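You operate a simulated robot arm through the tools that you are given. There is no shell and no other tool.

Carry out the task below with a simulated robot arm. There is one attempt and no reset: what you move stays moved.

## Task
Stand the brown basket on the turntable and turn it to the sign its label names.
Fine: knob at that sign; free the yellow catch to turn it and lock it again. Set down upright: brown basket. Where these are worked on the way, their far stop is far enough and under half their travel is too little: yellow catch.

The check looks at the end state, three seconds after you hand in, the way a careful person would. Anything else that was tipped, shoved, dropped, spilled or broken makes it a failure.

## Robot
A 6-joint arm with a fingered hand, fixed in place. Base frame: the origin is on the floor under the middle of its stand, x ahead of it, y to its left, z up. Units: mm, degrees, N and s.
With the tool pointing down near the work surface it reaches from about 540 to 760 mm from the base axis. Its first joint turns from -166.0 to 166.0 degrees. Payload 4 kg.
The tool frame sits at the grasp point between the pads (the TCP): z along the fingers, y along the line on which they close. The tips reach 20 mm beyond it. The gripper opens to 140 mm; its body begins 54 mm behind the TCP. The gripper is a hand of 3 fingers: y runs from the thumb to the fingers, the wrist lies at [0, 0, -215] in the tool frame.
Orientation is told as [roll, pitch, yaw] about the base's x, y, z axes, in that order, counted from this pose: with the fingers straight down and closing along the base's y, the tool's x points along the base's -x, its y along +y and its z along -z.

## Interface
- The arm moves only by the tool apply_moves. Its argument "plan" is text: rows parted by semicolons, each of 6 numbers parted by spaces: the shift along the base's x, y, z in units of 250 mm (1.0 is 250 mm), then the turn, a rotation vector about the base's x, y, z in units of 45 degrees (1.0 is 45 degrees). In form: tx ty tz wx wy wz; .... A call has 1 to 20 rows; each row is the pose to reach, as a shift and turn from the pose commanded when the call began. A call with a number of a shift or a turn outside -1 to 1 is refused whole. A row lasts 0.2 s, in which the tool goes at most 50 mm and 8.6 degrees; a call with a longer step from one row to the next is refused whole. Where a pose cannot be reached the arm comes as near as it can. A force on the tool above 90 N (or 10 N above the force at the start of the call, whichever is more), or a blocked arm, ends the call early, and 0.2 s more pass. In this call time passes only in rows, and 0.2 s behind the last. The reply holds the time, the measured pose of the TCP, the force on the tool along the base axes, the opening and the grip force, in the units named above and with some noise, with the torque about the TCP (base axes, N m) and any sound that the robot's microphone picked up.
- Cameras (640 x 400 px; columns grow to the right, rows downward): "scene" is fixed at [52.3, -502.2, 1454.7]; the picture's right is [0.84, -0.54, 0.00], its down [-0.42, -0.66, -0.63] and it looks along [0.34, 0.53, -0.78] (base axes); focal length 214 px, centre (320, 200). "wrist" rides on the gripper at [74, -43, -79] in the tool frame; the picture's right is [0.50, 0.87, 0.00], its down [-0.59, 0.34, -0.73] and it looks along [-0.64, 0.37, 0.68] (tool axes); focal length 275 px, centre (320, 200). There is no depth. A picture from a camera that has moved, and an enlarged one, comes with that camera's place and axes in the base frame and with its lens. The place of the scene camera against the robot may be out by one fixed shift of up to 12 mm in any direction.
- capture(camera): a new picture of that camera. No time passes.
- slide_trunk(by): moves the trunk up (or, below 0, down) by that many mm; the arm rides with it, the base frame stays. It gives what a move gives, with no picture.
- move_fingers(finger1, finger2, thumb_bend): sets how far each is bent, from 0 (flat) to 1 (curled in); at 0.3 the hand is open as for a grip, at 0.7 the pads meet at the TCP. One left out holds its place. A second passes; each finger stops where it meets its share of the squeeze, and holds until it gets a number again. It is the only way to open and close the hand. It gives what a move gives, with no picture; readings hold the bend of each and the force on the fingers (four entries, about 0 where the hand has none), thumb and palm.
- enlarge(camera, box): a new picture of the part [left, top, right, bottom] of that camera's present view, enlarged. No time passes.
- job_done(): hands the job in; it is judged then, once.

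Nothing tells you positions but the pictures and the camera data. Unless the task says otherwise, let go and move clear before handing in.

The tools are called as name(argument=value, ...) on one line, values as JSON. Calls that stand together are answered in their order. apply_moves: Moves the arm, as the interface text tells. Its arguments: {"type":"object","properties":{"plan":{"type":"string"}},"required":["plan"]} The other tools are called the same way: slide_trunk (by) moves the trunk up or down; move_fingers (finger1, finger2, thumb_bend) moves the fingers one by one; capture (camera) takes a picture; enlarge (camera, box) takes an enlarged picture of a part of a camera's view; job_done () hands the job in.

At the start:

```text
time: 0.0
position: [209.3, -255.3, 1232.9]
tool_rot: [0.1, 0.0, -0.1]
wrist_force: [-0.4, 0.0, -0.1]
moment: [0.03, 0.0, 0.0]
finger_gap: 140.1
finger_force: 0.0
shape: jaw
bend: [0.3, 0.3, 0.3]
finger forces: [0.0, 0.0, 0.1, 0.0, 0.1, 0.0]
trunk travel left (down, up): [-225.0, 365.0]
```

scene: 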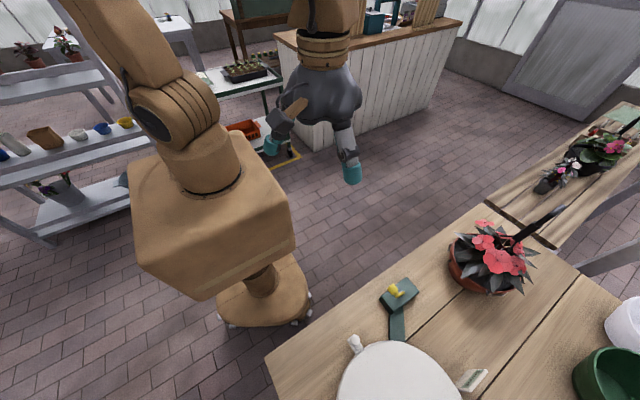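
wrist: 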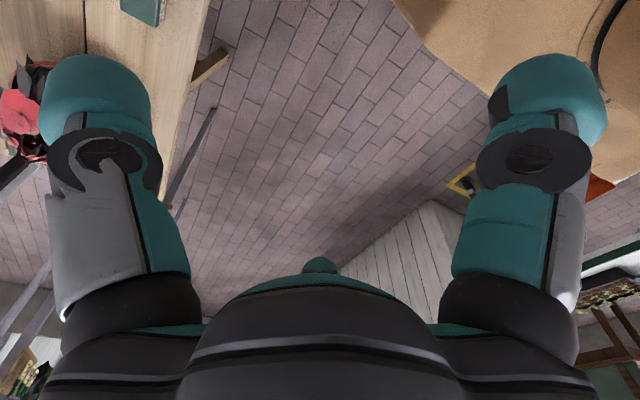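

I see a potting bench at the right of the scene with a white turntable (with a knob and a green bracket with a yellow catch) and a red-flowered basket; shelves are at the left. I'll look closer before moving.

enlarge(camera="scene", box=[320, 250, 560, 400])

enlarge(camera="scene", box=[420, 180, 640, 400])

enlarge(camera="scene", box=[0, 0, 200, 250])

```text
2.67 times, centred on (440, 325) of scene
camera zoom: at [52.3, -502.2, 1454.7], right [0.84, -0.54, 0.0], down [-0.42, -0.66, -0.63], along [0.34, 0.53, -0.78], focal length 572 px, centre (0, -133)
```

zoom: 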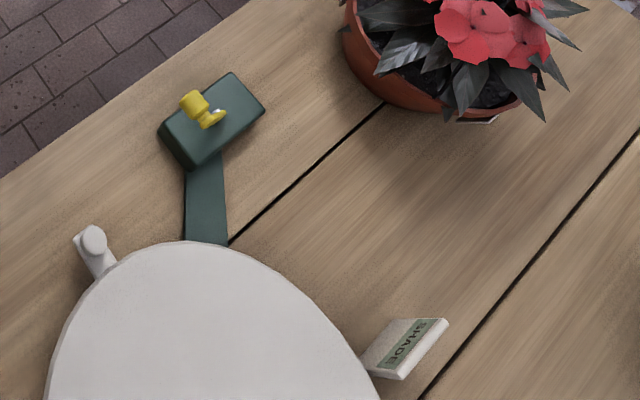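

```text
1.82 times, centred on (530, 290) of scene
camera zoom: at [52.3, -502.2, 1454.7], right [0.84, -0.54, 0.0], down [-0.42, -0.66, -0.63], along [0.34, 0.53, -0.78], focal length 390 px, centre (-62, 36)
```

zoom: 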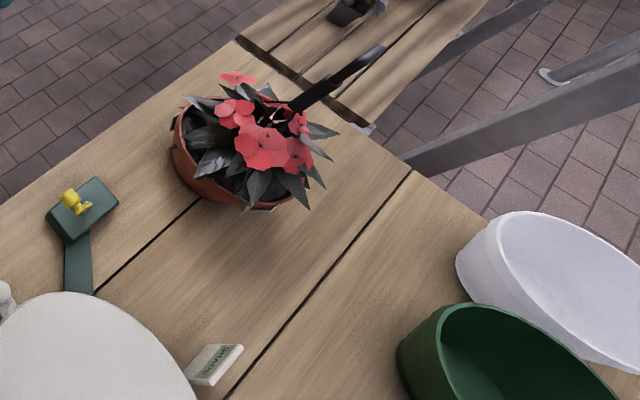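

```text
1.60 times, centred on (100, 125) of scene
camera zoom: at [52.3, -502.2, 1454.7], right [0.84, -0.54, 0.0], down [-0.42, -0.66, -0.63], along [0.34, 0.53, -0.78], focal length 343 px, centre (672, 320)
```

zoom: 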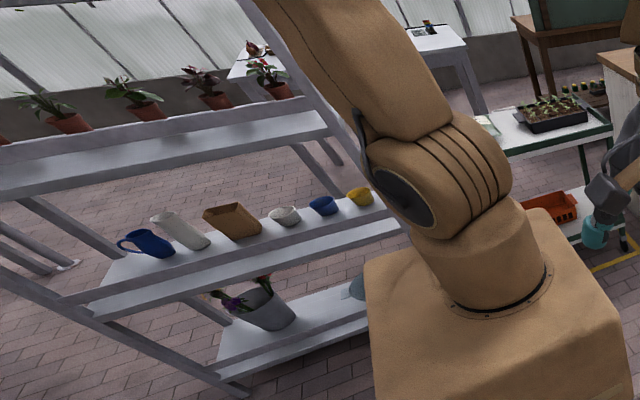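

The bench top seems to be about 0.8 m high, with the turntable near (185,-620), the catch block near (335,-475) and the red-flowered brown basket near (545,-545). I'll turn the hand so the wrist camera looks over the bench.

apply_moves(plan="0 0 0 0 0 -0.18; 0 0 0 0 0 -0.36; 0 0 0 0 0 -0.54; 0 0 0 0 0 -0.72; 0 0 0 0 0 -0.9; 0 0 0 0 0 -1")

capture(camera="wrist")

```text
time: 1.4
position: [210.3, -257.7, 1233.0]
tool_rot: [0.1, 0.1, -45.2]
wrist_force: [0.2, -0.7, 0.4]
moment: [-0.02, 0.0, 0.02]
finger_gap: 139.8
finger_force: 0.2
shape: jaw
bend: [0.3, 0.3, 0.3]
finger forces: [0.0, 0.1, 0.0, 0.1, 0.0, 0.1]
trunk travel left (down, up): [-225.0, 365.0]
```

```text
taken
camera wrist: at [126.9, -234.4, 1312.3], right [0.26, 0.97, 0.0], down [0.66, -0.18, 0.73], along [0.71, -0.19, -0.68], focal length 275 px, centre (320, 200)
```

wrist: 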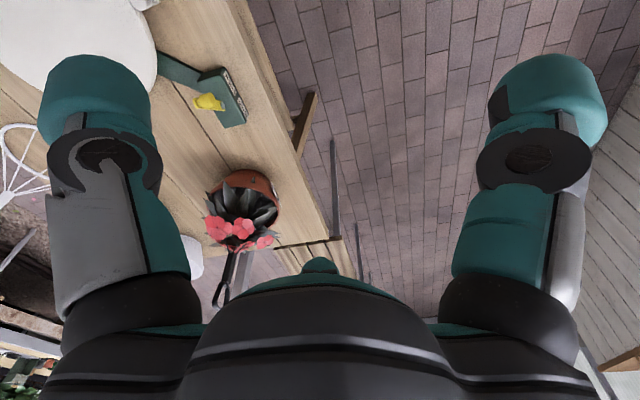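

The wrist camera now sees the bench, the catch and the basket. I'll turn further to bring the turntable in view.

apply_moves(plan="0 0 0 0 0 -0.18; 0 0 0 0 0 -0.36; 0 0 0 0 0 -0.54; 0 0 0 0 0 -0.72; 0 0 0 0 0 -0.9; 0 0 0 0 0 -1")

capture(camera="wrist")

capture(camera="scene")

```text
time: 2.8
position: [210.2, -256.1, 1232.7]
tool_rot: [-0.1, 0.0, -90.3]
wrist_force: [0.3, 0.4, 0.0]
moment: [-0.01, -0.02, 0.01]
finger_gap: 140.0
finger_force: 0.1
shape: jaw
bend: [0.3, 0.3, 0.3]
finger forces: [0.1, 0.0, 0.0, 0.0, 0.0, 0.0]
trunk travel left (down, up): [-225.0, 365.0]
```

```text
taken
camera wrist: at [166.8, -182.5, 1311.9], right [0.87, 0.5, 0.0], down [0.34, -0.59, 0.73], along [0.37, -0.64, -0.68], focal length 275 px, centre (320, 200)
```

wrist: 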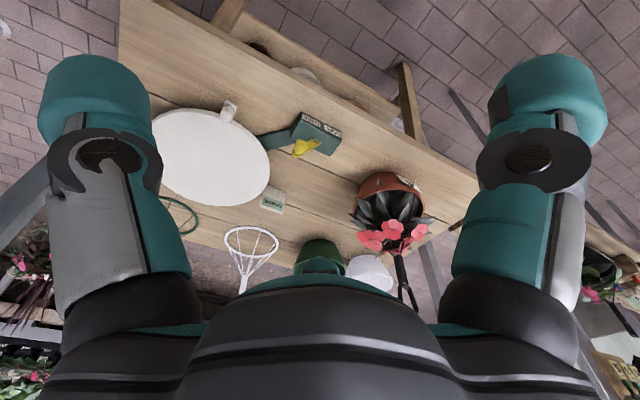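

```text
taken
```

scene: 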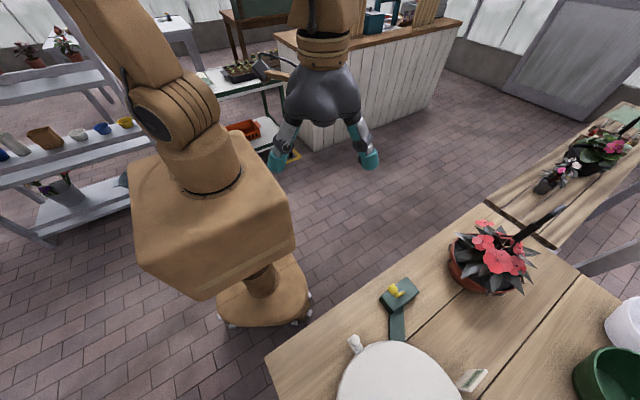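

The whole bench is in view now: white disc with knob, the green block with yellow catch, a SHADE sign, and the basket. I'll enlarge the parts to read the signs.

enlarge(camera="wrist", box=[140, 80, 300, 220])

enlarge(camera="wrist", box=[250, 90, 370, 170])

enlarge(camera="wrist", box=[320, 150, 460, 320])

enlarge(camera="wrist", box=[120, 180, 400, 300])

```text
2.86 times, centred on (220, 150) of wrist
camera zoom: at [166.8, -182.5, 1311.9], right [0.87, 0.5, 0.0], down [0.34, -0.59, 0.73], along [0.37, -0.64, -0.68], focal length 786 px, centre (606, 343)
```

zoom: 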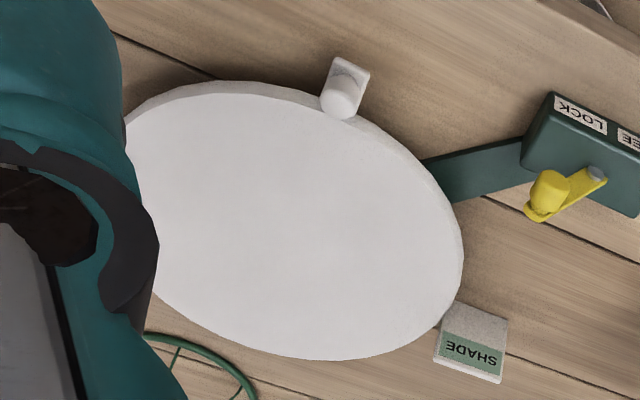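

```text
5.00 times, centred on (310, 130) of wrist
camera zoom: at [166.8, -182.5, 1311.9], right [0.87, 0.5, 0.0], down [0.34, -0.59, 0.73], along [0.37, -0.64, -0.68], focal length 1376 px, centre (370, 550)
```

zoom: 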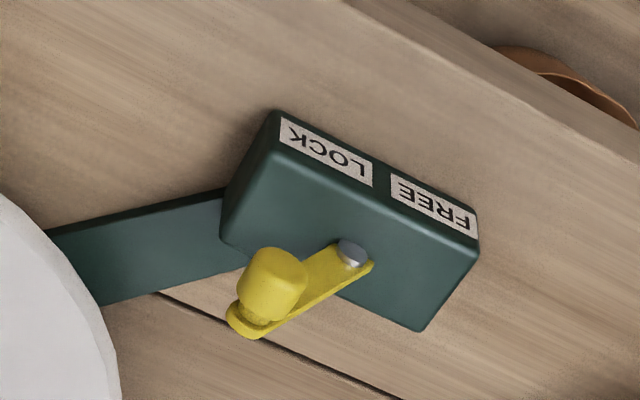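

```text
2.35 times, centred on (390, 235) of wrist
camera zoom: at [166.8, -182.5, 1311.9], right [0.87, 0.5, 0.0], down [0.34, -0.59, 0.73], along [0.37, -0.64, -0.68], focal length 648 px, centre (155, 118)
```

zoom: 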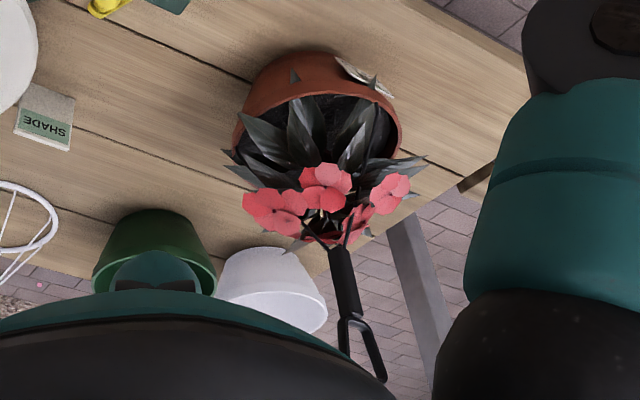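

```text
2.29 times, centred on (260, 240) of wrist
camera zoom: at [166.8, -182.5, 1311.9], right [0.87, 0.5, 0.0], down [0.34, -0.59, 0.73], along [0.37, -0.64, -0.68], focal length 629 px, centre (457, 109)
```

zoom: 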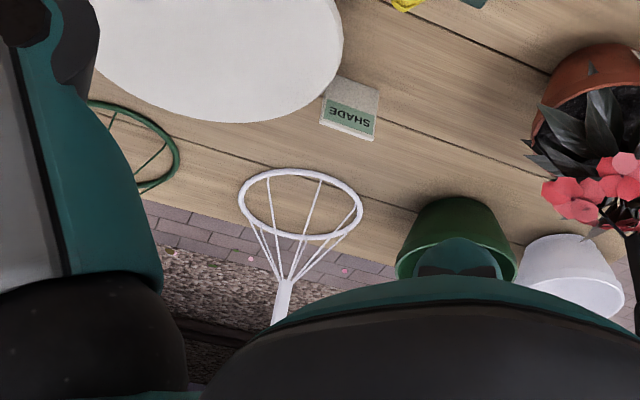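

The brown basket has a hanger: wires up to a black grip and hook above the red flowers, and a white label low on its side. I'll enlarge the label.

enlarge(camera="scene", box=[440, 200, 570, 310])

enlarge(camera="wrist", box=[380, 160, 440, 200])

enlarge(camera="wrist", box=[370, 230, 440, 320])

enlarge(camera="scene", box=[465, 275, 525, 310])

```text
3.64 times, centred on (505, 255) of scene
camera zoom: at [52.3, -502.2, 1454.7], right [0.84, -0.54, 0.0], down [-0.42, -0.66, -0.63], along [0.34, 0.53, -0.78], focal length 780 px, centre (-353, 0)
```

zoom: 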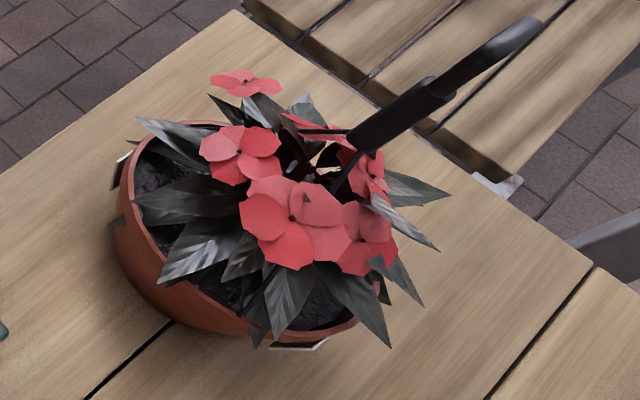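

```text
10.00 times, centred on (410, 180) of wrist
camera zoom: at [166.8, -182.5, 1311.9], right [0.87, 0.5, 0.0], down [0.34, -0.59, 0.73], along [0.37, -0.64, -0.68], focal length 2753 px, centre (-580, 400)
```

zoom: 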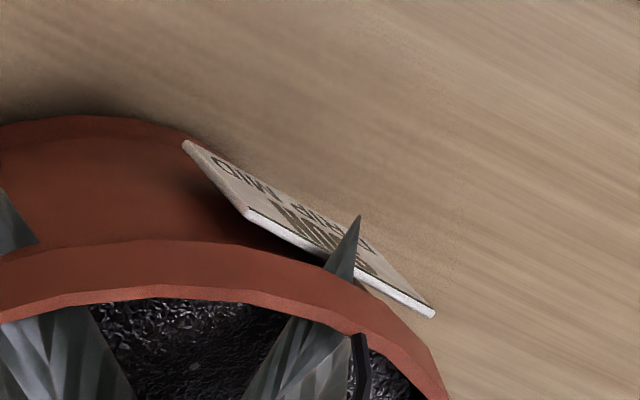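

```text
4.44 times, centred on (405, 275) of wrist
camera zoom: at [166.8, -182.5, 1311.9], right [0.87, 0.5, 0.0], down [0.34, -0.59, 0.73], along [0.37, -0.64, -0.68], focal length 1224 px, centre (-58, -133)
```

zoom: 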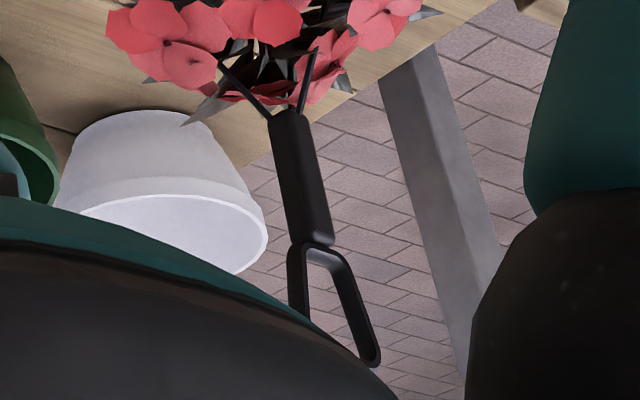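

```text
10.67 times, centred on (495, 292) of scene
camera zoom: at [52.3, -502.2, 1454.7], right [0.84, -0.54, 0.0], down [-0.42, -0.66, -0.63], along [0.34, 0.53, -0.78], focal length 2288 px, centre (-1547, -787)
```

zoom: 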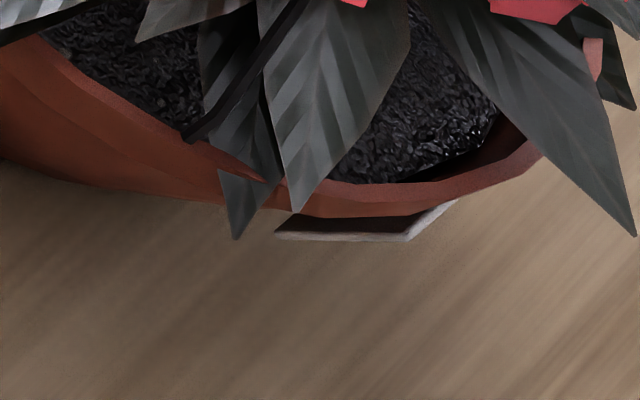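

The basket's grip is about (570,-545,1040), the disc centre about (150,-620,850), the knob on its near side. Left of the disc is hidden by a finger, so I'll turn the hand further to find all signs.

apply_moves(plan="0 0 0 0 0 -0.18; 0 0 0 0 0 -0.36; 0 0 0 0 0 -0.54; 0 0 0 0 0 -0.7")

capture(camera="wrist")

```text
time: 3.8
position: [210.1, -256.5, 1232.8]
tool_rot: [0.0, 0.1, -121.7]
wrist_force: [-0.6, -0.9, -0.4]
moment: [0.02, 0.0, 0.01]
finger_gap: 140.0
finger_force: 0.0
shape: jaw
bend: [0.3, 0.3, 0.3]
finger forces: [0.0, 0.1, 0.1, 0.0, 0.0, 0.1]
trunk travel left (down, up): [-225.0, 365.0]
```

```text
taken
camera wrist: at [212.0, -171.1, 1312.0], right [1.0, -0.03, 0.0], down [-0.02, -0.68, 0.73], along [-0.02, -0.73, -0.68], focal length 275 px, centre (320, 200)
```

wrist: 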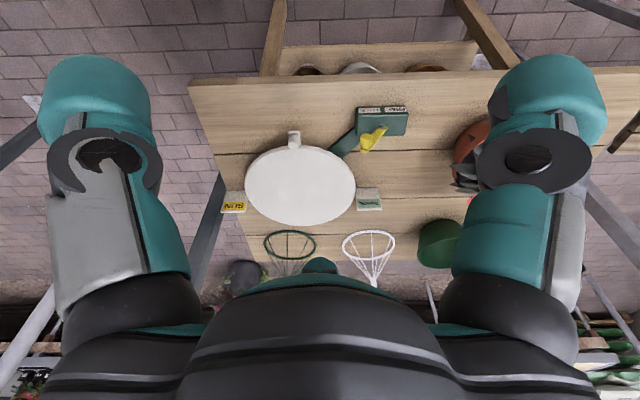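

enlarge(camera="wrist", box=[200, 90, 440, 240])

enlarge(camera="wrist", box=[220, 180, 500, 300])

enlarge(camera="wrist", box=[330, 90, 430, 160])

```text
2.67 times, centred on (320, 165) of wrist
camera zoom: at [212.0, -171.1, 1312.0], right [1.0, -0.03, 0.0], down [-0.02, -0.68, 0.73], along [-0.02, -0.73, -0.68], focal length 734 px, centre (320, 293)
```

zoom: 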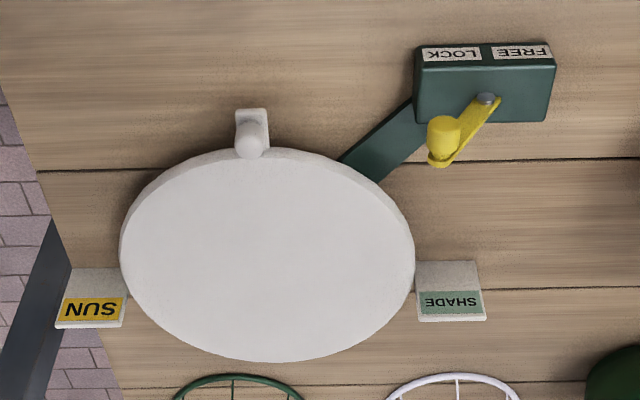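

```text
2.29 times, centred on (360, 240) of wrist
camera zoom: at [212.0, -171.1, 1312.0], right [1.0, -0.03, 0.0], down [-0.02, -0.68, 0.73], along [-0.02, -0.73, -0.68], focal length 629 px, centre (229, 109)
```

zoom: 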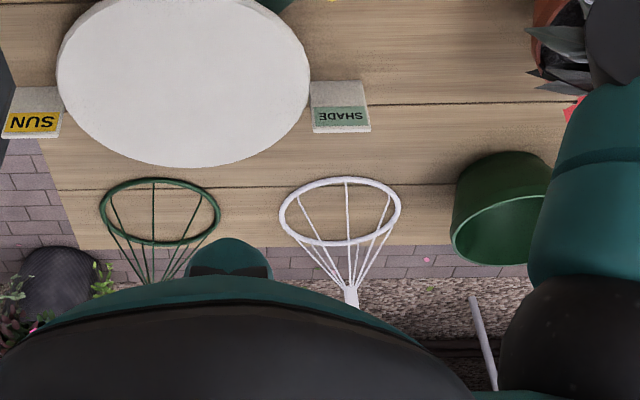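

```text
5.71 times, centred on (380, 125) of wrist
camera zoom: at [212.0, -171.1, 1312.0], right [1.0, -0.03, 0.0], down [-0.02, -0.68, 0.73], along [-0.02, -0.73, -0.68], focal length 1573 px, centre (-23, 629)
```

zoom: 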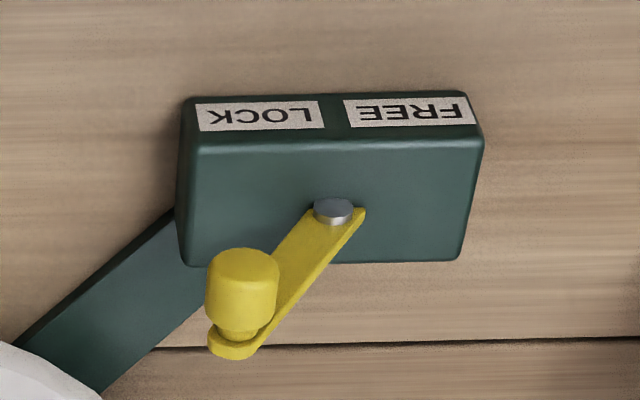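

There are two signs: SUN on the disc's left (-x) and SHADE on its right (+x); the knob now points toward the robot. The basket's label faces the robot (+y), so I'll bring the wrist camera down on that side to read it.

apply_moves(plan="0.16 0 -0.06 0 0 0; 0.32 0 -0.12 0 0 0; 0.48 0 -0.18 0 0 0; 0.64 0 -0.24 0 0 0; 0.8 0 -0.3 0 0 0; 0.96 0 -0.36 0 0 0")

apply_moves(plan="0.08 0 -0.16 0 0 0; 0.16 0 -0.32 0 0 0; 0.24 0 -0.48 0 0 0; 0.32 0 -0.64 0 0 0; 0.4 -0.05 -0.8 0 0 0; 0.44 -0.1 -0.88 0 0 0")

capture(camera="wrist")

```text
time: 5.2
position: [452.7, -256.8, 1143.3]
tool_rot: [-0.1, 0.0, -121.6]
wrist_force: [0.6, 0.6, 0.3]
moment: [-0.01, 0.0, -0.04]
finger_gap: 139.9
finger_force: 0.2
shape: jaw
bend: [0.3, 0.3, 0.3]
finger forces: [0.1, 0.0, 0.1, 0.1, 0.0, 0.1]
trunk travel left (down, up): [-225.0, 365.0]
```

```text
time: 6.6
position: [559.5, -280.5, 922.9]
tool_rot: [-0.1, 0.0, -121.5]
wrist_force: [1.1, -0.4, -0.7]
moment: [0.03, 0.01, 0.04]
finger_gap: 140.2
finger_force: 0.1
shape: jaw
bend: [0.3, 0.3, 0.3]
finger forces: [0.1, 0.1, 0.0, 0.0, 0.1, 0.1]
trunk travel left (down, up): [-225.0, 365.0]
```

```text
taken
camera wrist: at [562.5, -196.0, 1001.6], right [1.0, -0.03, 0.0], down [-0.02, -0.68, 0.73], along [-0.02, -0.73, -0.68], focal length 275 px, centre (320, 200)
```

wrist: 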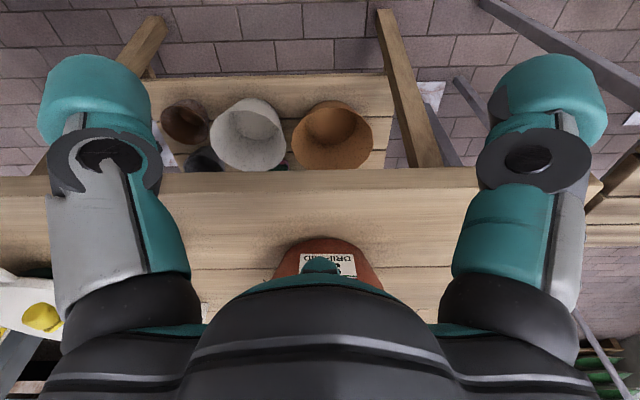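

The label says something like "DRIP..." on its first visible line; the hand hides the rest. I'll tilt the hand outward so the camera looks flatter at it.

apply_moves(plan="0 0 0 -0.17 0 0; 0 0 0 -0.34 0 0; 0 0 0 -0.5 0 0; 0 0 -0.1 -0.5 0 0")

capture(camera="wrist")

```text
time: 7.6
position: [559.1, -280.7, 898.8]
tool_rot: [12.3, -19.1, -123.6]
wrist_force: [0.3, 0.5, -1.0]
moment: [-0.02, -0.04, -0.02]
finger_gap: 139.8
finger_force: 0.0
shape: jaw
bend: [0.3, 0.3, 0.3]
finger forces: [0.0, 0.0, 0.0, 0.0, 0.1, 0.1]
trunk travel left (down, up): [-225.0, 365.0]
```

```text
taken
camera wrist: at [562.3, -172.7, 937.9], right [1.0, -0.03, 0.01], down [-0.02, -0.34, 0.94], along [-0.02, -0.94, -0.34], focal length 275 px, centre (320, 200)
```

wrist: 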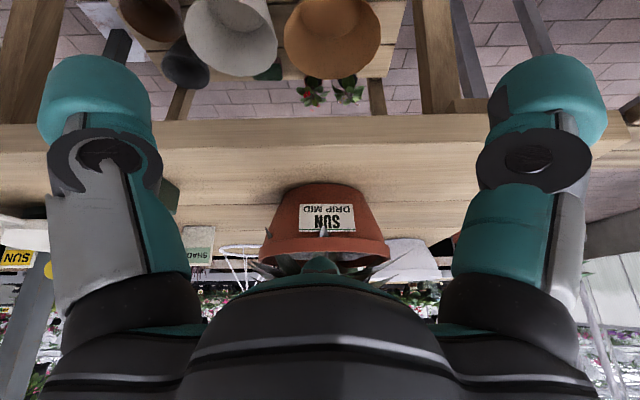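

enlarge(camera="wrist", box=[250, 170, 400, 280])

```text
3.64 times, centred on (325, 225) of wrist
camera zoom: at [562.3, -172.7, 937.9], right [1.0, -0.03, 0.01], down [-0.02, -0.34, 0.94], along [-0.02, -0.94, -0.34], focal length 1001 px, centre (302, 109)
```

zoom: 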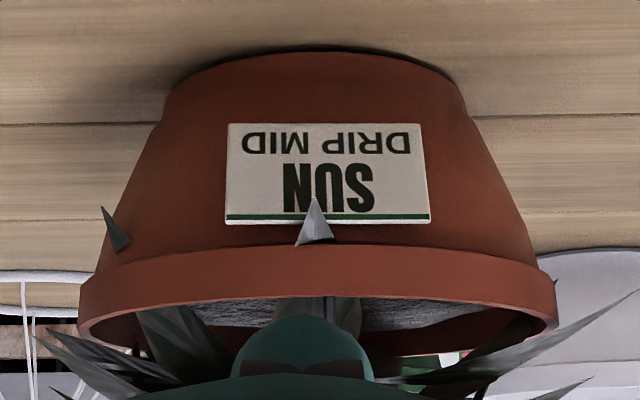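

The basket's label reads "SUN / DRIP MID", so the target is the SUN sign on the disc's left (-x). Next I rise and level the hand, then turn it so it can approach the black grip horizontally with the camera on top.

apply_moves(plan="0 0 0.18 0.17 0 0; 0 0 0.36 0.34 0 0; 0 0 0.54 0.5 0 0; 0 0 0.72 0.5 0 0; 0 0 0.9 0.5 0 0; 0 0 1 0.5 0 0")

apply_moves(plan="-0.1 0 0 0 0 -0.18; -0.2 0 0 0 0 -0.36; -0.3 0 0 0 0 -0.54; -0.4 0 0 0 0 -0.72; -0.5 0 0 0 0 -0.9; -0.5 0 0 0 0 -1")

apply_moves(plan="0 0 0 0 0 -0.18; 0 0 0 0 0 -0.36; 0 0 0 0 0 -0.54; 0 0 0 0 0 -0.72; 0 0 0 0 0 -0.9; 0 0 0 0 0 -1")

capture(camera="scene")

```text
time: 9.0
position: [559.0, -281.3, 1148.8]
tool_rot: [-0.1, -0.1, -121.5]
wrist_force: [0.5, -0.5, -0.6]
moment: [-0.02, 0.03, 0.01]
finger_gap: 139.9
finger_force: 0.0
shape: jaw
bend: [0.3, 0.3, 0.3]
finger forces: [0.0, 0.0, 0.0, 0.0, 0.0, 0.0]
trunk travel left (down, up): [-225.0, 365.0]
```

```text
time: 10.4
position: [434.6, -281.2, 1147.7]
tool_rot: [0.0, 0.1, -166.7]
wrist_force: [0.3, 0.3, -0.3]
moment: [-0.02, 0.01, -0.01]
finger_gap: 139.8
finger_force: 0.1
shape: jaw
bend: [0.3, 0.3, 0.3]
finger forces: [0.0, 0.0, 0.0, 0.1, 0.0, 0.0]
trunk travel left (down, up): [-225.0, 365.0]
```

```text
time: 11.8
position: [435.0, -281.6, 1147.5]
tool_rot: [0.0, 0.0, 148.3]
wrist_force: [0.3, 0.6, 0.4]
moment: [0.01, -0.03, 0.01]
finger_gap: 139.9
finger_force: 0.0
shape: jaw
bend: [0.3, 0.3, 0.3]
finger forces: [0.1, 0.2, 0.1, 0.0, 0.0, 0.0]
trunk travel left (down, up): [-225.0, 365.0]
```

```text
taken
```

scene: 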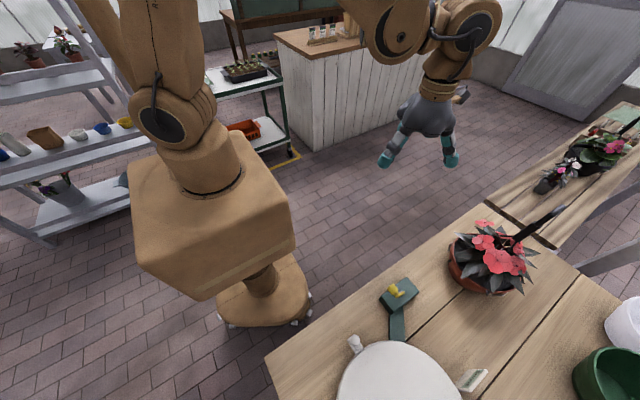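

The hand is free of the bench and turned nearly to face the basket's bearing. I'll finish the yaw and then pitch the hand up to horizontal, moving outward a bit.

apply_moves(plan="0 0 0 0 0 -0.14; 0 0 0 0 0 -0.27")

apply_moves(plan="0.02 -0.02 0 -0.124 -0.13 0; 0.04 -0.04 0 -0.248 -0.26 0; 0.06 -0.06 0 -0.372 -0.39 0; 0.08 -0.08 0 -0.496 -0.52 0; 0.1 -0.1 0 -0.62 -0.65 0; 0.12 -0.12 0 -0.69 -0.724 0")

apply_moves(plan="0.02 -0.02 0 -0.124 -0.13 0; 0.04 -0.04 0 -0.248 -0.26 0; 0.06 -0.06 0 -0.372 -0.39 0; 0.08 -0.08 0 -0.496 -0.52 0; 0.1 -0.1 0 -0.62 -0.65 0; 0.12 -0.12 0 -0.69 -0.724 0")

capture(camera="scene")

capture(camera="wrist")

```text
time: 12.4
position: [435.4, -281.3, 1146.8]
tool_rot: [0.0, 0.1, 136.2]
wrist_force: [0.6, 0.5, -0.1]
moment: [0.0, 0.01, 0.0]
finger_gap: 139.8
finger_force: 0.1
shape: jaw
bend: [0.3, 0.3, 0.3]
finger forces: [0.1, 0.0, 0.0, 0.0, 0.0, 0.1]
trunk travel left (down, up): [-225.0, 365.0]
```

```text
time: 13.8
position: [463.7, -310.5, 1147.4]
tool_rot: [-0.1, 45.2, 136.3]
wrist_force: [-0.2, 0.4, 0.4]
moment: [-0.03, 0.03, 0.0]
finger_gap: 139.8
finger_force: 0.1
shape: jaw
bend: [0.3, 0.3, 0.3]
finger forces: [0.1, 0.1, 0.0, 0.1, 0.1, 0.0]
trunk travel left (down, up): [-225.0, 365.0]
```

```text
time: 15.2
position: [518.4, -355.7, 1186.2]
tool_rot: [9.7, 88.6, 146.3]
wrist_force: [-0.4, -0.6, -0.4]
moment: [0.03, -0.04, 0.02]
finger_gap: 140.1
finger_force: 0.0
shape: jaw
bend: [0.3, 0.3, 0.3]
finger forces: [0.0, 0.0, 0.0, 0.1, 0.0, 0.1]
out of reach, approached as far as the arm can: row 4, 5, 6
trunk travel left (down, up): [-225.0, 365.0]
```

```text
taken
```

scene: 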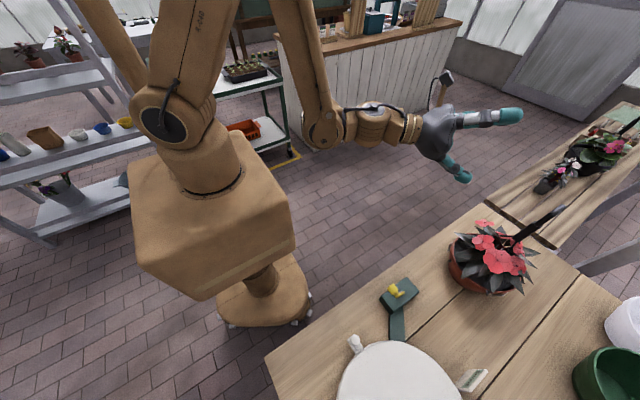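

```text
taken
camera wrist: at [492.4, -272.8, 1262.3], right [-0.58, -0.64, 0.5], down [-0.78, 0.27, -0.57], along [0.23, -0.72, -0.65], focal length 275 px, centre (320, 200)
```

wrist: 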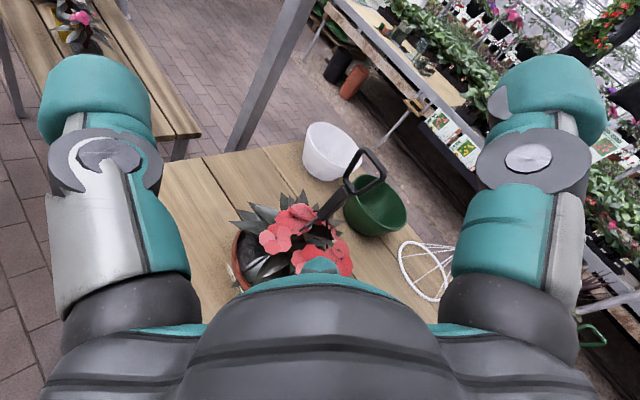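

The hand is horizontal now, pointing toward the basket bearing, camera on top. I'll zoom on the basket's grip and hook from here to locate it precisely.

enlarge(camera="wrist", box=[220, 120, 420, 300])

enlarge(camera="scene", box=[440, 190, 580, 300])

```text
2.22 times, centred on (320, 210) of wrist
camera zoom: at [492.4, -272.8, 1262.3], right [-0.58, -0.64, 0.5], down [-0.78, 0.27, -0.57], along [0.23, -0.72, -0.65], focal length 612 px, centre (320, 178)
```

zoom: 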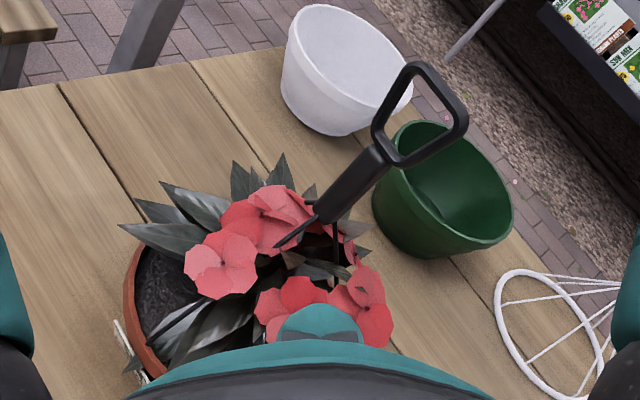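

```text
3.64 times, centred on (510, 245) of scene
camera zoom: at [52.3, -502.2, 1454.7], right [0.84, -0.54, 0.0], down [-0.42, -0.66, -0.63], along [0.34, 0.53, -0.78], focal length 780 px, centre (-371, 36)
```

zoom: 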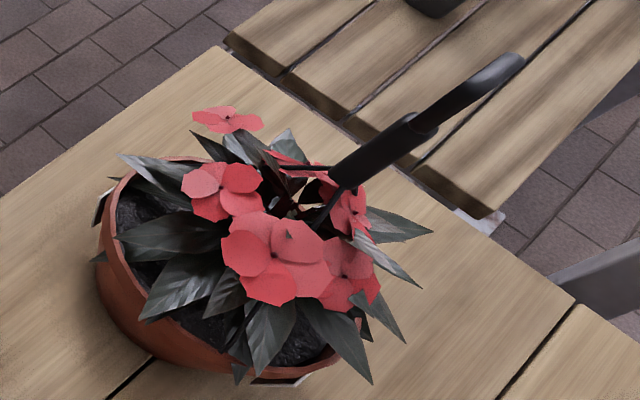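

The grip's axis is near (558,-535), spanning z≈1007–1072, with a D-shaped loop on top. I'll move the horizontal hand to a standoff in front of it and check the reported pose.

apply_moves(plan="-0.03 -0.1 -0.05 0 0 0; -0.06 -0.2 -0.1 0 0 0; -0.09 -0.3 -0.15 0 0 0; -0.126 -0.41 -0.19 0 0 0")

capture(camera="wrist")

```text
time: 16.2
position: [494.5, -466.5, 1147.4]
tool_rot: [-167.7, 89.8, -31.4]
wrist_force: [-0.4, 0.5, 0.7]
moment: [0.01, 0.0, 0.03]
finger_gap: 139.8
finger_force: 0.1
shape: jaw
bend: [0.3, 0.3, 0.3]
finger forces: [0.1, 0.1, 0.0, 0.1, 0.0, 0.0]
out of reach, approached as far as the arm can: row 1, 2, 3, 4
trunk travel left (down, up): [-225.0, 365.0]
```

```text
taken
camera wrist: at [466.5, -381.3, 1222.2], right [-0.6, -0.63, 0.5], down [-0.76, 0.26, -0.59], along [0.24, -0.74, -0.63], focal length 275 px, centre (320, 200)
```

wrist: 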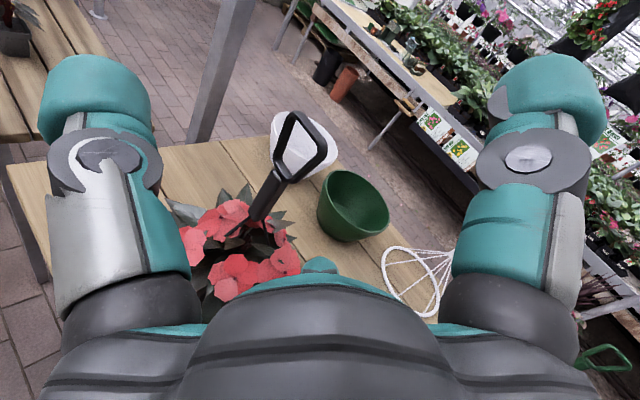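

Low and close the arm cannot hold the hand level, so I'll back up and then lower the trunk, which should bring the grip height into the reachable band.

apply_moves(plan="-0.02 0.02 0.17 0 0 0; -0.04 0.04 0.34 0 0 0; -0.06 0.06 0.51 0 0 0; -0.08 0.08 0.68 0 0 0; -0.1 0.1 0.8 0 0 0")

capture(camera="scene")

```text
time: 17.4
position: [468.6, -439.4, 1348.6]
tool_rot: [-173.9, 89.8, -37.5]
wrist_force: [-0.2, -0.2, -0.2]
moment: [0.04, -0.03, 0.0]
finger_gap: 139.9
finger_force: 0.2
shape: jaw
bend: [0.3, 0.3, 0.3]
finger forces: [0.0, 0.0, 0.0, 0.1, 0.0, 0.0]
trunk travel left (down, up): [-225.0, 365.0]
```

```text
taken
```

scene: 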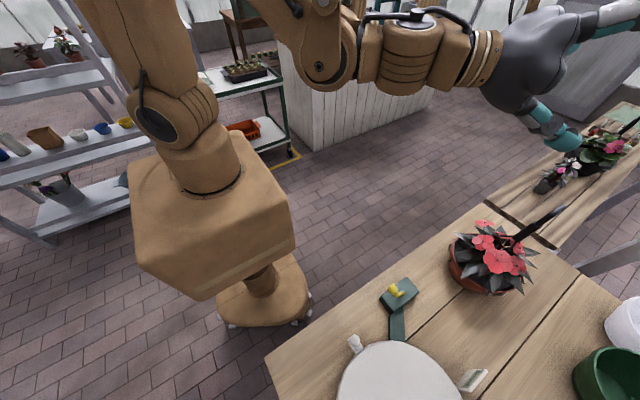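

The arm is level at (469,-439,1349) and clear. Now I lower the trunk by 200 mm.

slide_trunk(by=-200)

capture(camera="wrist")

capture(camera="scene")

```text
time: 19.6
position: [468.8, -440.5, 1148.4]
tool_rot: [-172.8, 89.7, -36.5]
wrist_force: [-0.4, 0.6, -0.4]
moment: [-0.02, 0.02, 0.04]
finger_gap: 140.1
finger_force: 0.1
shape: jaw
bend: [0.3, 0.3, 0.3]
finger forces: [0.1, 0.1, 0.0, 0.1, 0.0, 0.0]
trunk travel left (down, up): [-25.0, 565.0]
```

```text
taken
camera wrist: at [441.7, -354.9, 1222.0], right [-0.6, -0.62, 0.5], down [-0.76, 0.26, -0.59], along [0.24, -0.74, -0.63], focal length 275 px, centre (320, 200)
```

wrist: 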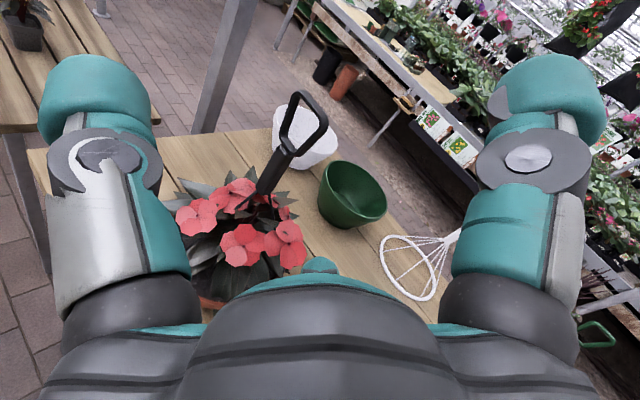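

```text
taken
```

scene: 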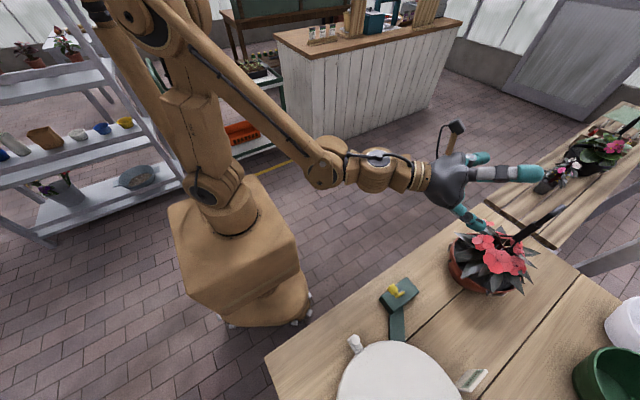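

The trunk is down and the hand level at z≈1148. I'll zoom in to re-measure the grip from this new viewpoint.

enlarge(camera="wrist", box=[200, 80, 360, 260])

```text
2.22 times, centred on (280, 170) of wrist
camera zoom: at [441.7, -354.9, 1222.0], right [-0.6, -0.62, 0.5], down [-0.76, 0.26, -0.59], along [0.24, -0.74, -0.63], focal length 612 px, centre (409, 267)
```

zoom: 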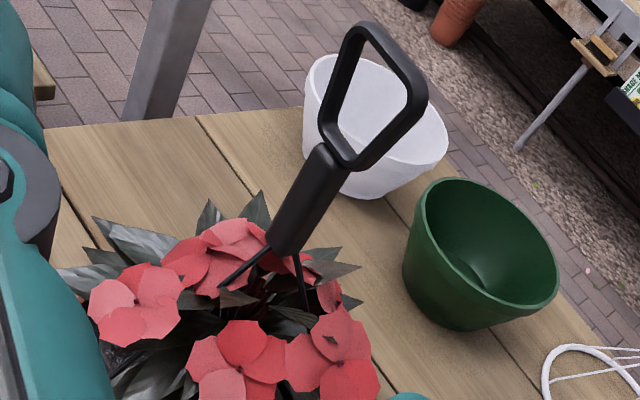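

The grip axis comes out at about (557,-535). Before approaching I want to understand the finger layout from the scene camera.

enlarge(camera="scene", box=[410, 110, 560, 250])

```text
2.86 times, centred on (485, 180) of scene
camera zoom: at [52.3, -502.2, 1454.7], right [0.84, -0.54, 0.0], down [-0.42, -0.66, -0.63], along [0.34, 0.53, -0.78], focal length 613 px, centre (-151, 257)
```

zoom: 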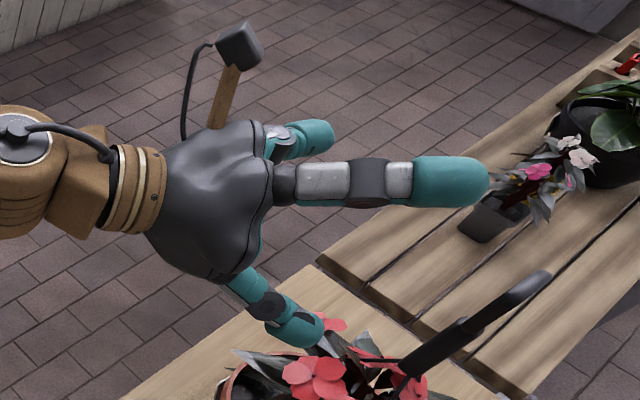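

The hand is a centric three-finger one (thumb at -y, fingers at ±30° beyond), and the basket has a vertical grip topped by a spade-type D-loop (crossbar at z≈1120, along x). The best grasp is straight from above: loop inside the hand, fingertips around the neck at z≈1065–1075. I'll pitch the hand back down and align it.

apply_moves(plan="0 0 0.05 0.125 0.129 0; 0 0 0.1 0.25 0.259 0; 0 0 0.15 0.375 0.388 0; 0 0 0.2 0.5 0.518 0; 0 0 0.25 0.62 0.64 0; 0 0 0.25 0.695 0.719 0")

apply_moves(plan="0 0 0 0.125 0.129 0; 0 0 0 0.25 0.259 0; 0 0 0 0.375 0.388 0; 0 0 0 0.5 0.518 0; 0 0 0 0.62 0.64 0; 0 0 0 0.695 0.719 0")

apply_moves(plan="0 0 0 0 0 0.18; 0 0 0 0 0 0.36; 0 0 0 0 0 0.54; 0 0 0 0 0 0.72; 0 0 0 0 0 0.9; 0 0 0 0 0 0.98")

capture(camera="wrist")

```text
time: 21.0
position: [470.2, -439.8, 1211.4]
tool_rot: [-0.3, 45.3, 135.9]
wrist_force: [-1.0, 0.0, 0.4]
moment: [-0.02, 0.0, -0.02]
finger_gap: 140.0
finger_force: 0.0
shape: jaw
bend: [0.3, 0.3, 0.3]
finger forces: [0.0, 0.1, 0.1, 0.1, 0.0, 0.0]
out of reach, approached as far as the arm can: row 1
trunk travel left (down, up): [-25.0, 565.0]
```

```text
time: 22.4
position: [470.1, -441.4, 1210.4]
tool_rot: [-0.3, 0.2, 135.9]
wrist_force: [-0.1, -0.2, 0.5]
moment: [-0.01, 0.0, 0.0]
finger_gap: 139.8
finger_force: 0.1
shape: jaw
bend: [0.3, 0.3, 0.3]
finger forces: [0.0, 0.1, 0.1, 0.0, 0.1, 0.0]
trunk travel left (down, up): [-25.0, 565.0]
```

```text
time: 23.8
position: [470.0, -440.4, 1211.7]
tool_rot: [-0.4, 0.2, -179.9]
wrist_force: [0.6, -0.3, 0.3]
moment: [-0.03, 0.02, 0.0]
finger_gap: 139.9
finger_force: 0.1
shape: jaw
bend: [0.3, 0.3, 0.3]
finger forces: [0.0, 0.0, 0.0, 0.0, 0.0, 0.1]
trunk travel left (down, up): [-25.0, 565.0]
```

```text
taken
camera wrist: at [543.3, -398.3, 1290.3], right [0.5, -0.86, 0.0], down [-0.59, -0.35, 0.73], along [-0.63, -0.36, -0.68], focal length 275 px, centre (320, 200)
```

wrist: 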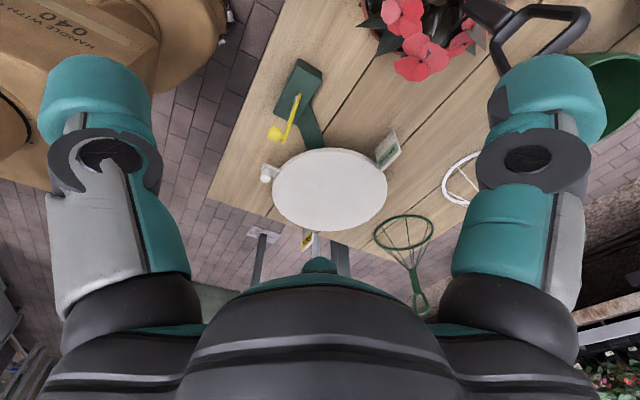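

I have a good view of both loop and turntable from here. Let me zoom on the loop to measure the crossbar again, and on the turntable.

enlarge(camera="wrist", box=[440, 0, 600, 100])

enlarge(camera="wrist", box=[240, 50, 500, 270])

```text
4.00 times, centred on (520, 50) of wrist
camera zoom: at [543.3, -398.3, 1290.3], right [0.5, -0.86, 0.0], down [-0.59, -0.35, 0.73], along [-0.63, -0.36, -0.68], focal length 1101 px, centre (-480, 800)
```

zoom: 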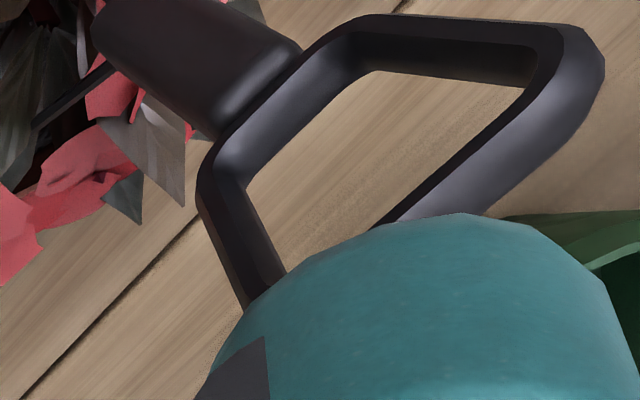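

```text
1.82 times, centred on (370, 160) of wrist
camera zoom: at [543.3, -398.3, 1290.3], right [0.5, -0.86, 0.0], down [-0.59, -0.35, 0.73], along [-0.63, -0.36, -0.68], focal length 500 px, centre (229, 273)
```

zoom: 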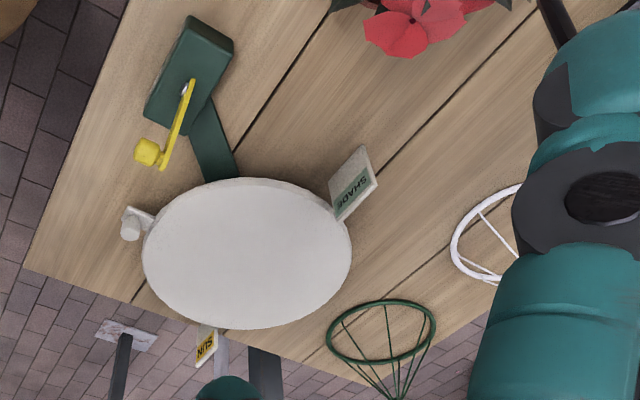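

The loop runs from z≈1080 to 1127 over the grip (axis at x≈557, y≈-535). For the reach out to the basket I'll raise the trunk so the shoulder is level with the wrist, then come down over the basket.

slide_trunk(by=260)

apply_moves(plan="0 0 -0.2 0 0 0; 0 0 -0.4 0 0 0; 0.05 -0.05 -0.58 0 0 0; 0.1 -0.1 -0.76 0 0 0; 0.15 -0.15 -0.9 0 0 0; 0.2 -0.2 -1 0 0 0; 0.27 -0.28 -1 0 0 0; 0.348 -0.378 -1 0 0 0")

capture(camera="wrist")

capture(camera="scene")

```text
time: 26.4
position: [468.5, -440.5, 1470.3]
tool_rot: [-0.4, 0.3, -180.0]
wrist_force: [0.1, 0.1, 0.6]
moment: [0.04, 0.01, -0.01]
finger_gap: 140.1
finger_force: 0.1
shape: jaw
bend: [0.3, 0.3, 0.3]
finger forces: [0.0, 0.0, 0.0, 0.1, 0.0, 0.1]
trunk travel left (down, up): [-285.0, 305.0]
```

```text
time: 28.2
position: [557.8, -536.3, 1220.0]
tool_rot: [-0.3, 0.2, -180.0]
wrist_force: [-0.4, 0.1, 0.0]
moment: [0.03, -0.01, 0.04]
finger_gap: 140.0
finger_force: 0.1
shape: jaw
bend: [0.3, 0.3, 0.3]
finger forces: [0.0, 0.0, 0.0, 0.0, 0.1, 0.0]
trunk travel left (down, up): [-285.0, 305.0]
```

```text
taken
camera wrist: at [632.2, -494.0, 1299.5], right [0.5, -0.87, 0.0], down [-0.59, -0.34, 0.73], along [-0.63, -0.36, -0.68], focal length 275 px, centre (320, 200)
```

wrist: 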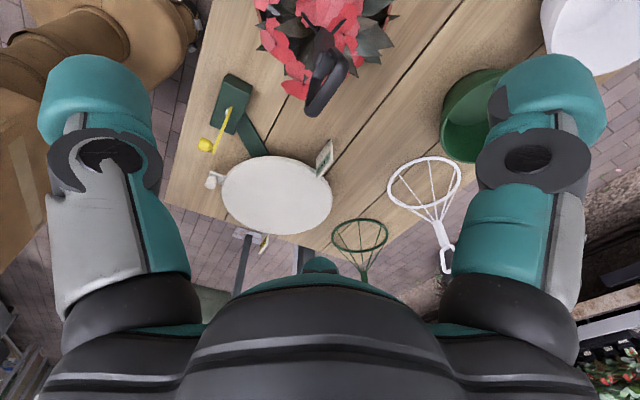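

```text
taken
```

scene: 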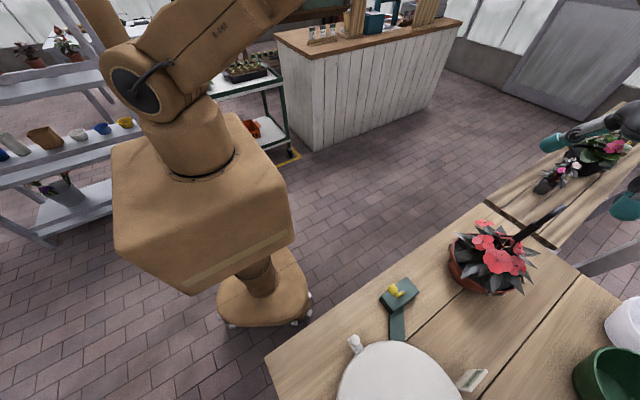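

I'm above the basket and within reach. I'll check that the loop is centred under the hand's axis: it should appear near column 320, row 92.

enlarge(camera="wrist", box=[250, 0, 390, 140])

```text
2.86 times, centred on (320, 70) of wrist
camera zoom: at [632.2, -494.0, 1299.5], right [0.5, -0.87, 0.0], down [-0.59, -0.34, 0.73], along [-0.63, -0.36, -0.68], focal length 786 px, centre (320, 571)
```

zoom: 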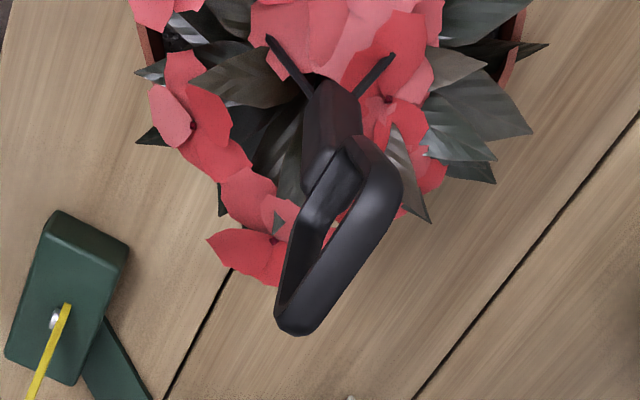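

The loop's crossbar centre measures (561,-538), along x, about 3 mm from the hand axis. I'll correct and descend in stages with checks.

apply_moves(plan="0.006 -0.002 -0.1 0 0 0; 0.012 -0.004 -0.2 0 0 0; 0.012 -0.004 -0.3 0 0 0; 0.012 -0.004 -0.4 0 0 0")

capture(camera="wrist")

```text
time: 29.2
position: [558.8, -535.7, 1120.6]
tool_rot: [-0.5, 0.3, -180.1]
wrist_force: [0.0, 0.4, 0.2]
moment: [0.0, 0.02, -0.01]
finger_gap: 140.1
finger_force: 0.0
shape: jaw
bend: [0.3, 0.3, 0.3]
finger forces: [0.1, 0.0, 0.0, 0.0, 0.0, 0.0]
trunk travel left (down, up): [-285.0, 305.0]
```

```text
taken
camera wrist: at [633.3, -493.8, 1200.4], right [0.5, -0.87, 0.0], down [-0.59, -0.34, 0.73], along [-0.63, -0.36, -0.68], focal length 275 px, centre (320, 200)
```

wrist: 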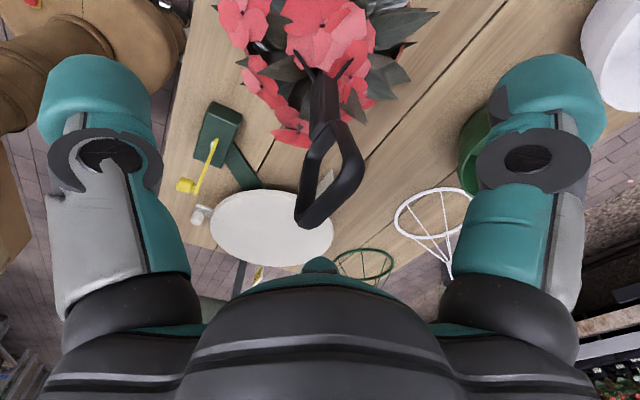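

enlarge(camera="wrist", box=[260, 40, 400, 240])

```text
2.00 times, centred on (330, 140) of wrist
camera zoom: at [633.3, -493.8, 1200.4], right [0.5, -0.87, 0.0], down [-0.59, -0.34, 0.73], along [-0.63, -0.36, -0.68], focal length 551 px, centre (300, 320)
```

zoom: 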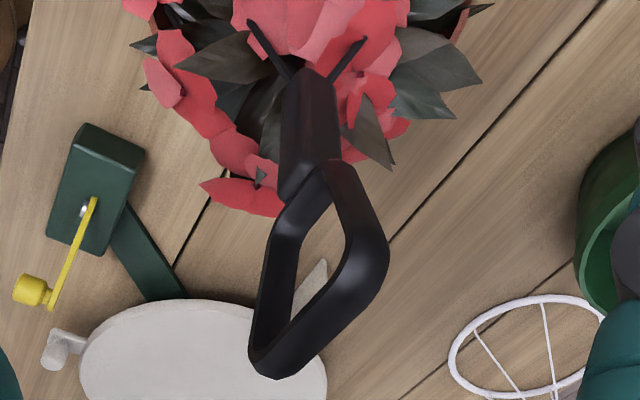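

The axis is about 2 mm off in y; I'll correct that and go down so the loop enters the hand, watching the force.

apply_moves(plan="0.004 -0.008 -0.06 0 0 0; 0.004 -0.008 -0.12 0 0 0; 0.004 -0.008 -0.14 0 0 0")

capture(camera="wrist")

```text
time: 30.0
position: [560.1, -537.0, 1085.7]
tool_rot: [-0.3, 0.3, -180.0]
wrist_force: [-0.1, 0.5, -0.1]
moment: [-0.01, 0.0, -0.02]
finger_gap: 139.8
finger_force: 0.0
shape: jaw
bend: [0.3, 0.3, 0.3]
finger forces: [0.0, 0.0, 0.0, 0.0, 0.0, 0.0]
trunk travel left (down, up): [-285.0, 305.0]
```

```text
taken
camera wrist: at [634.4, -495.8, 1165.2], right [0.5, -0.87, 0.0], down [-0.59, -0.34, 0.73], along [-0.63, -0.36, -0.68], focal length 275 px, centre (320, 200)
```

wrist: 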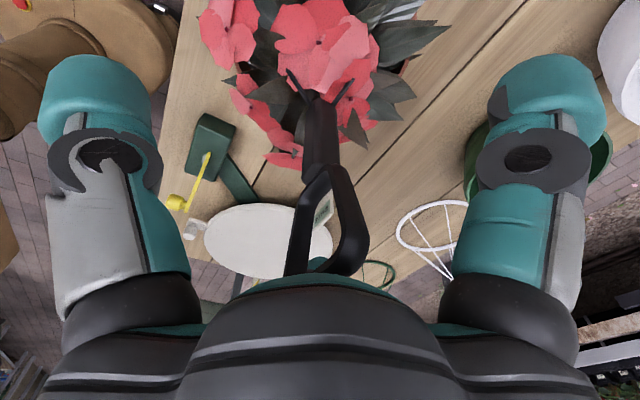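

enlarge(camera="wrist", box=[260, 60, 400, 290])

```text
1.74 times, centred on (330, 175) of wrist
camera zoom: at [634.4, -495.8, 1165.2], right [0.5, -0.87, 0.0], down [-0.59, -0.34, 0.73], along [-0.63, -0.36, -0.68], focal length 479 px, centre (303, 244)
```

zoom: 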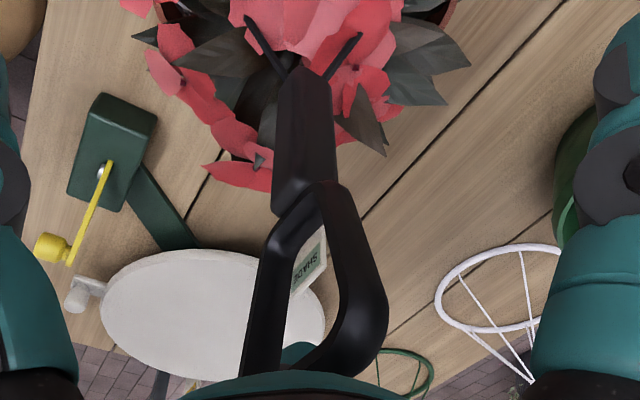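

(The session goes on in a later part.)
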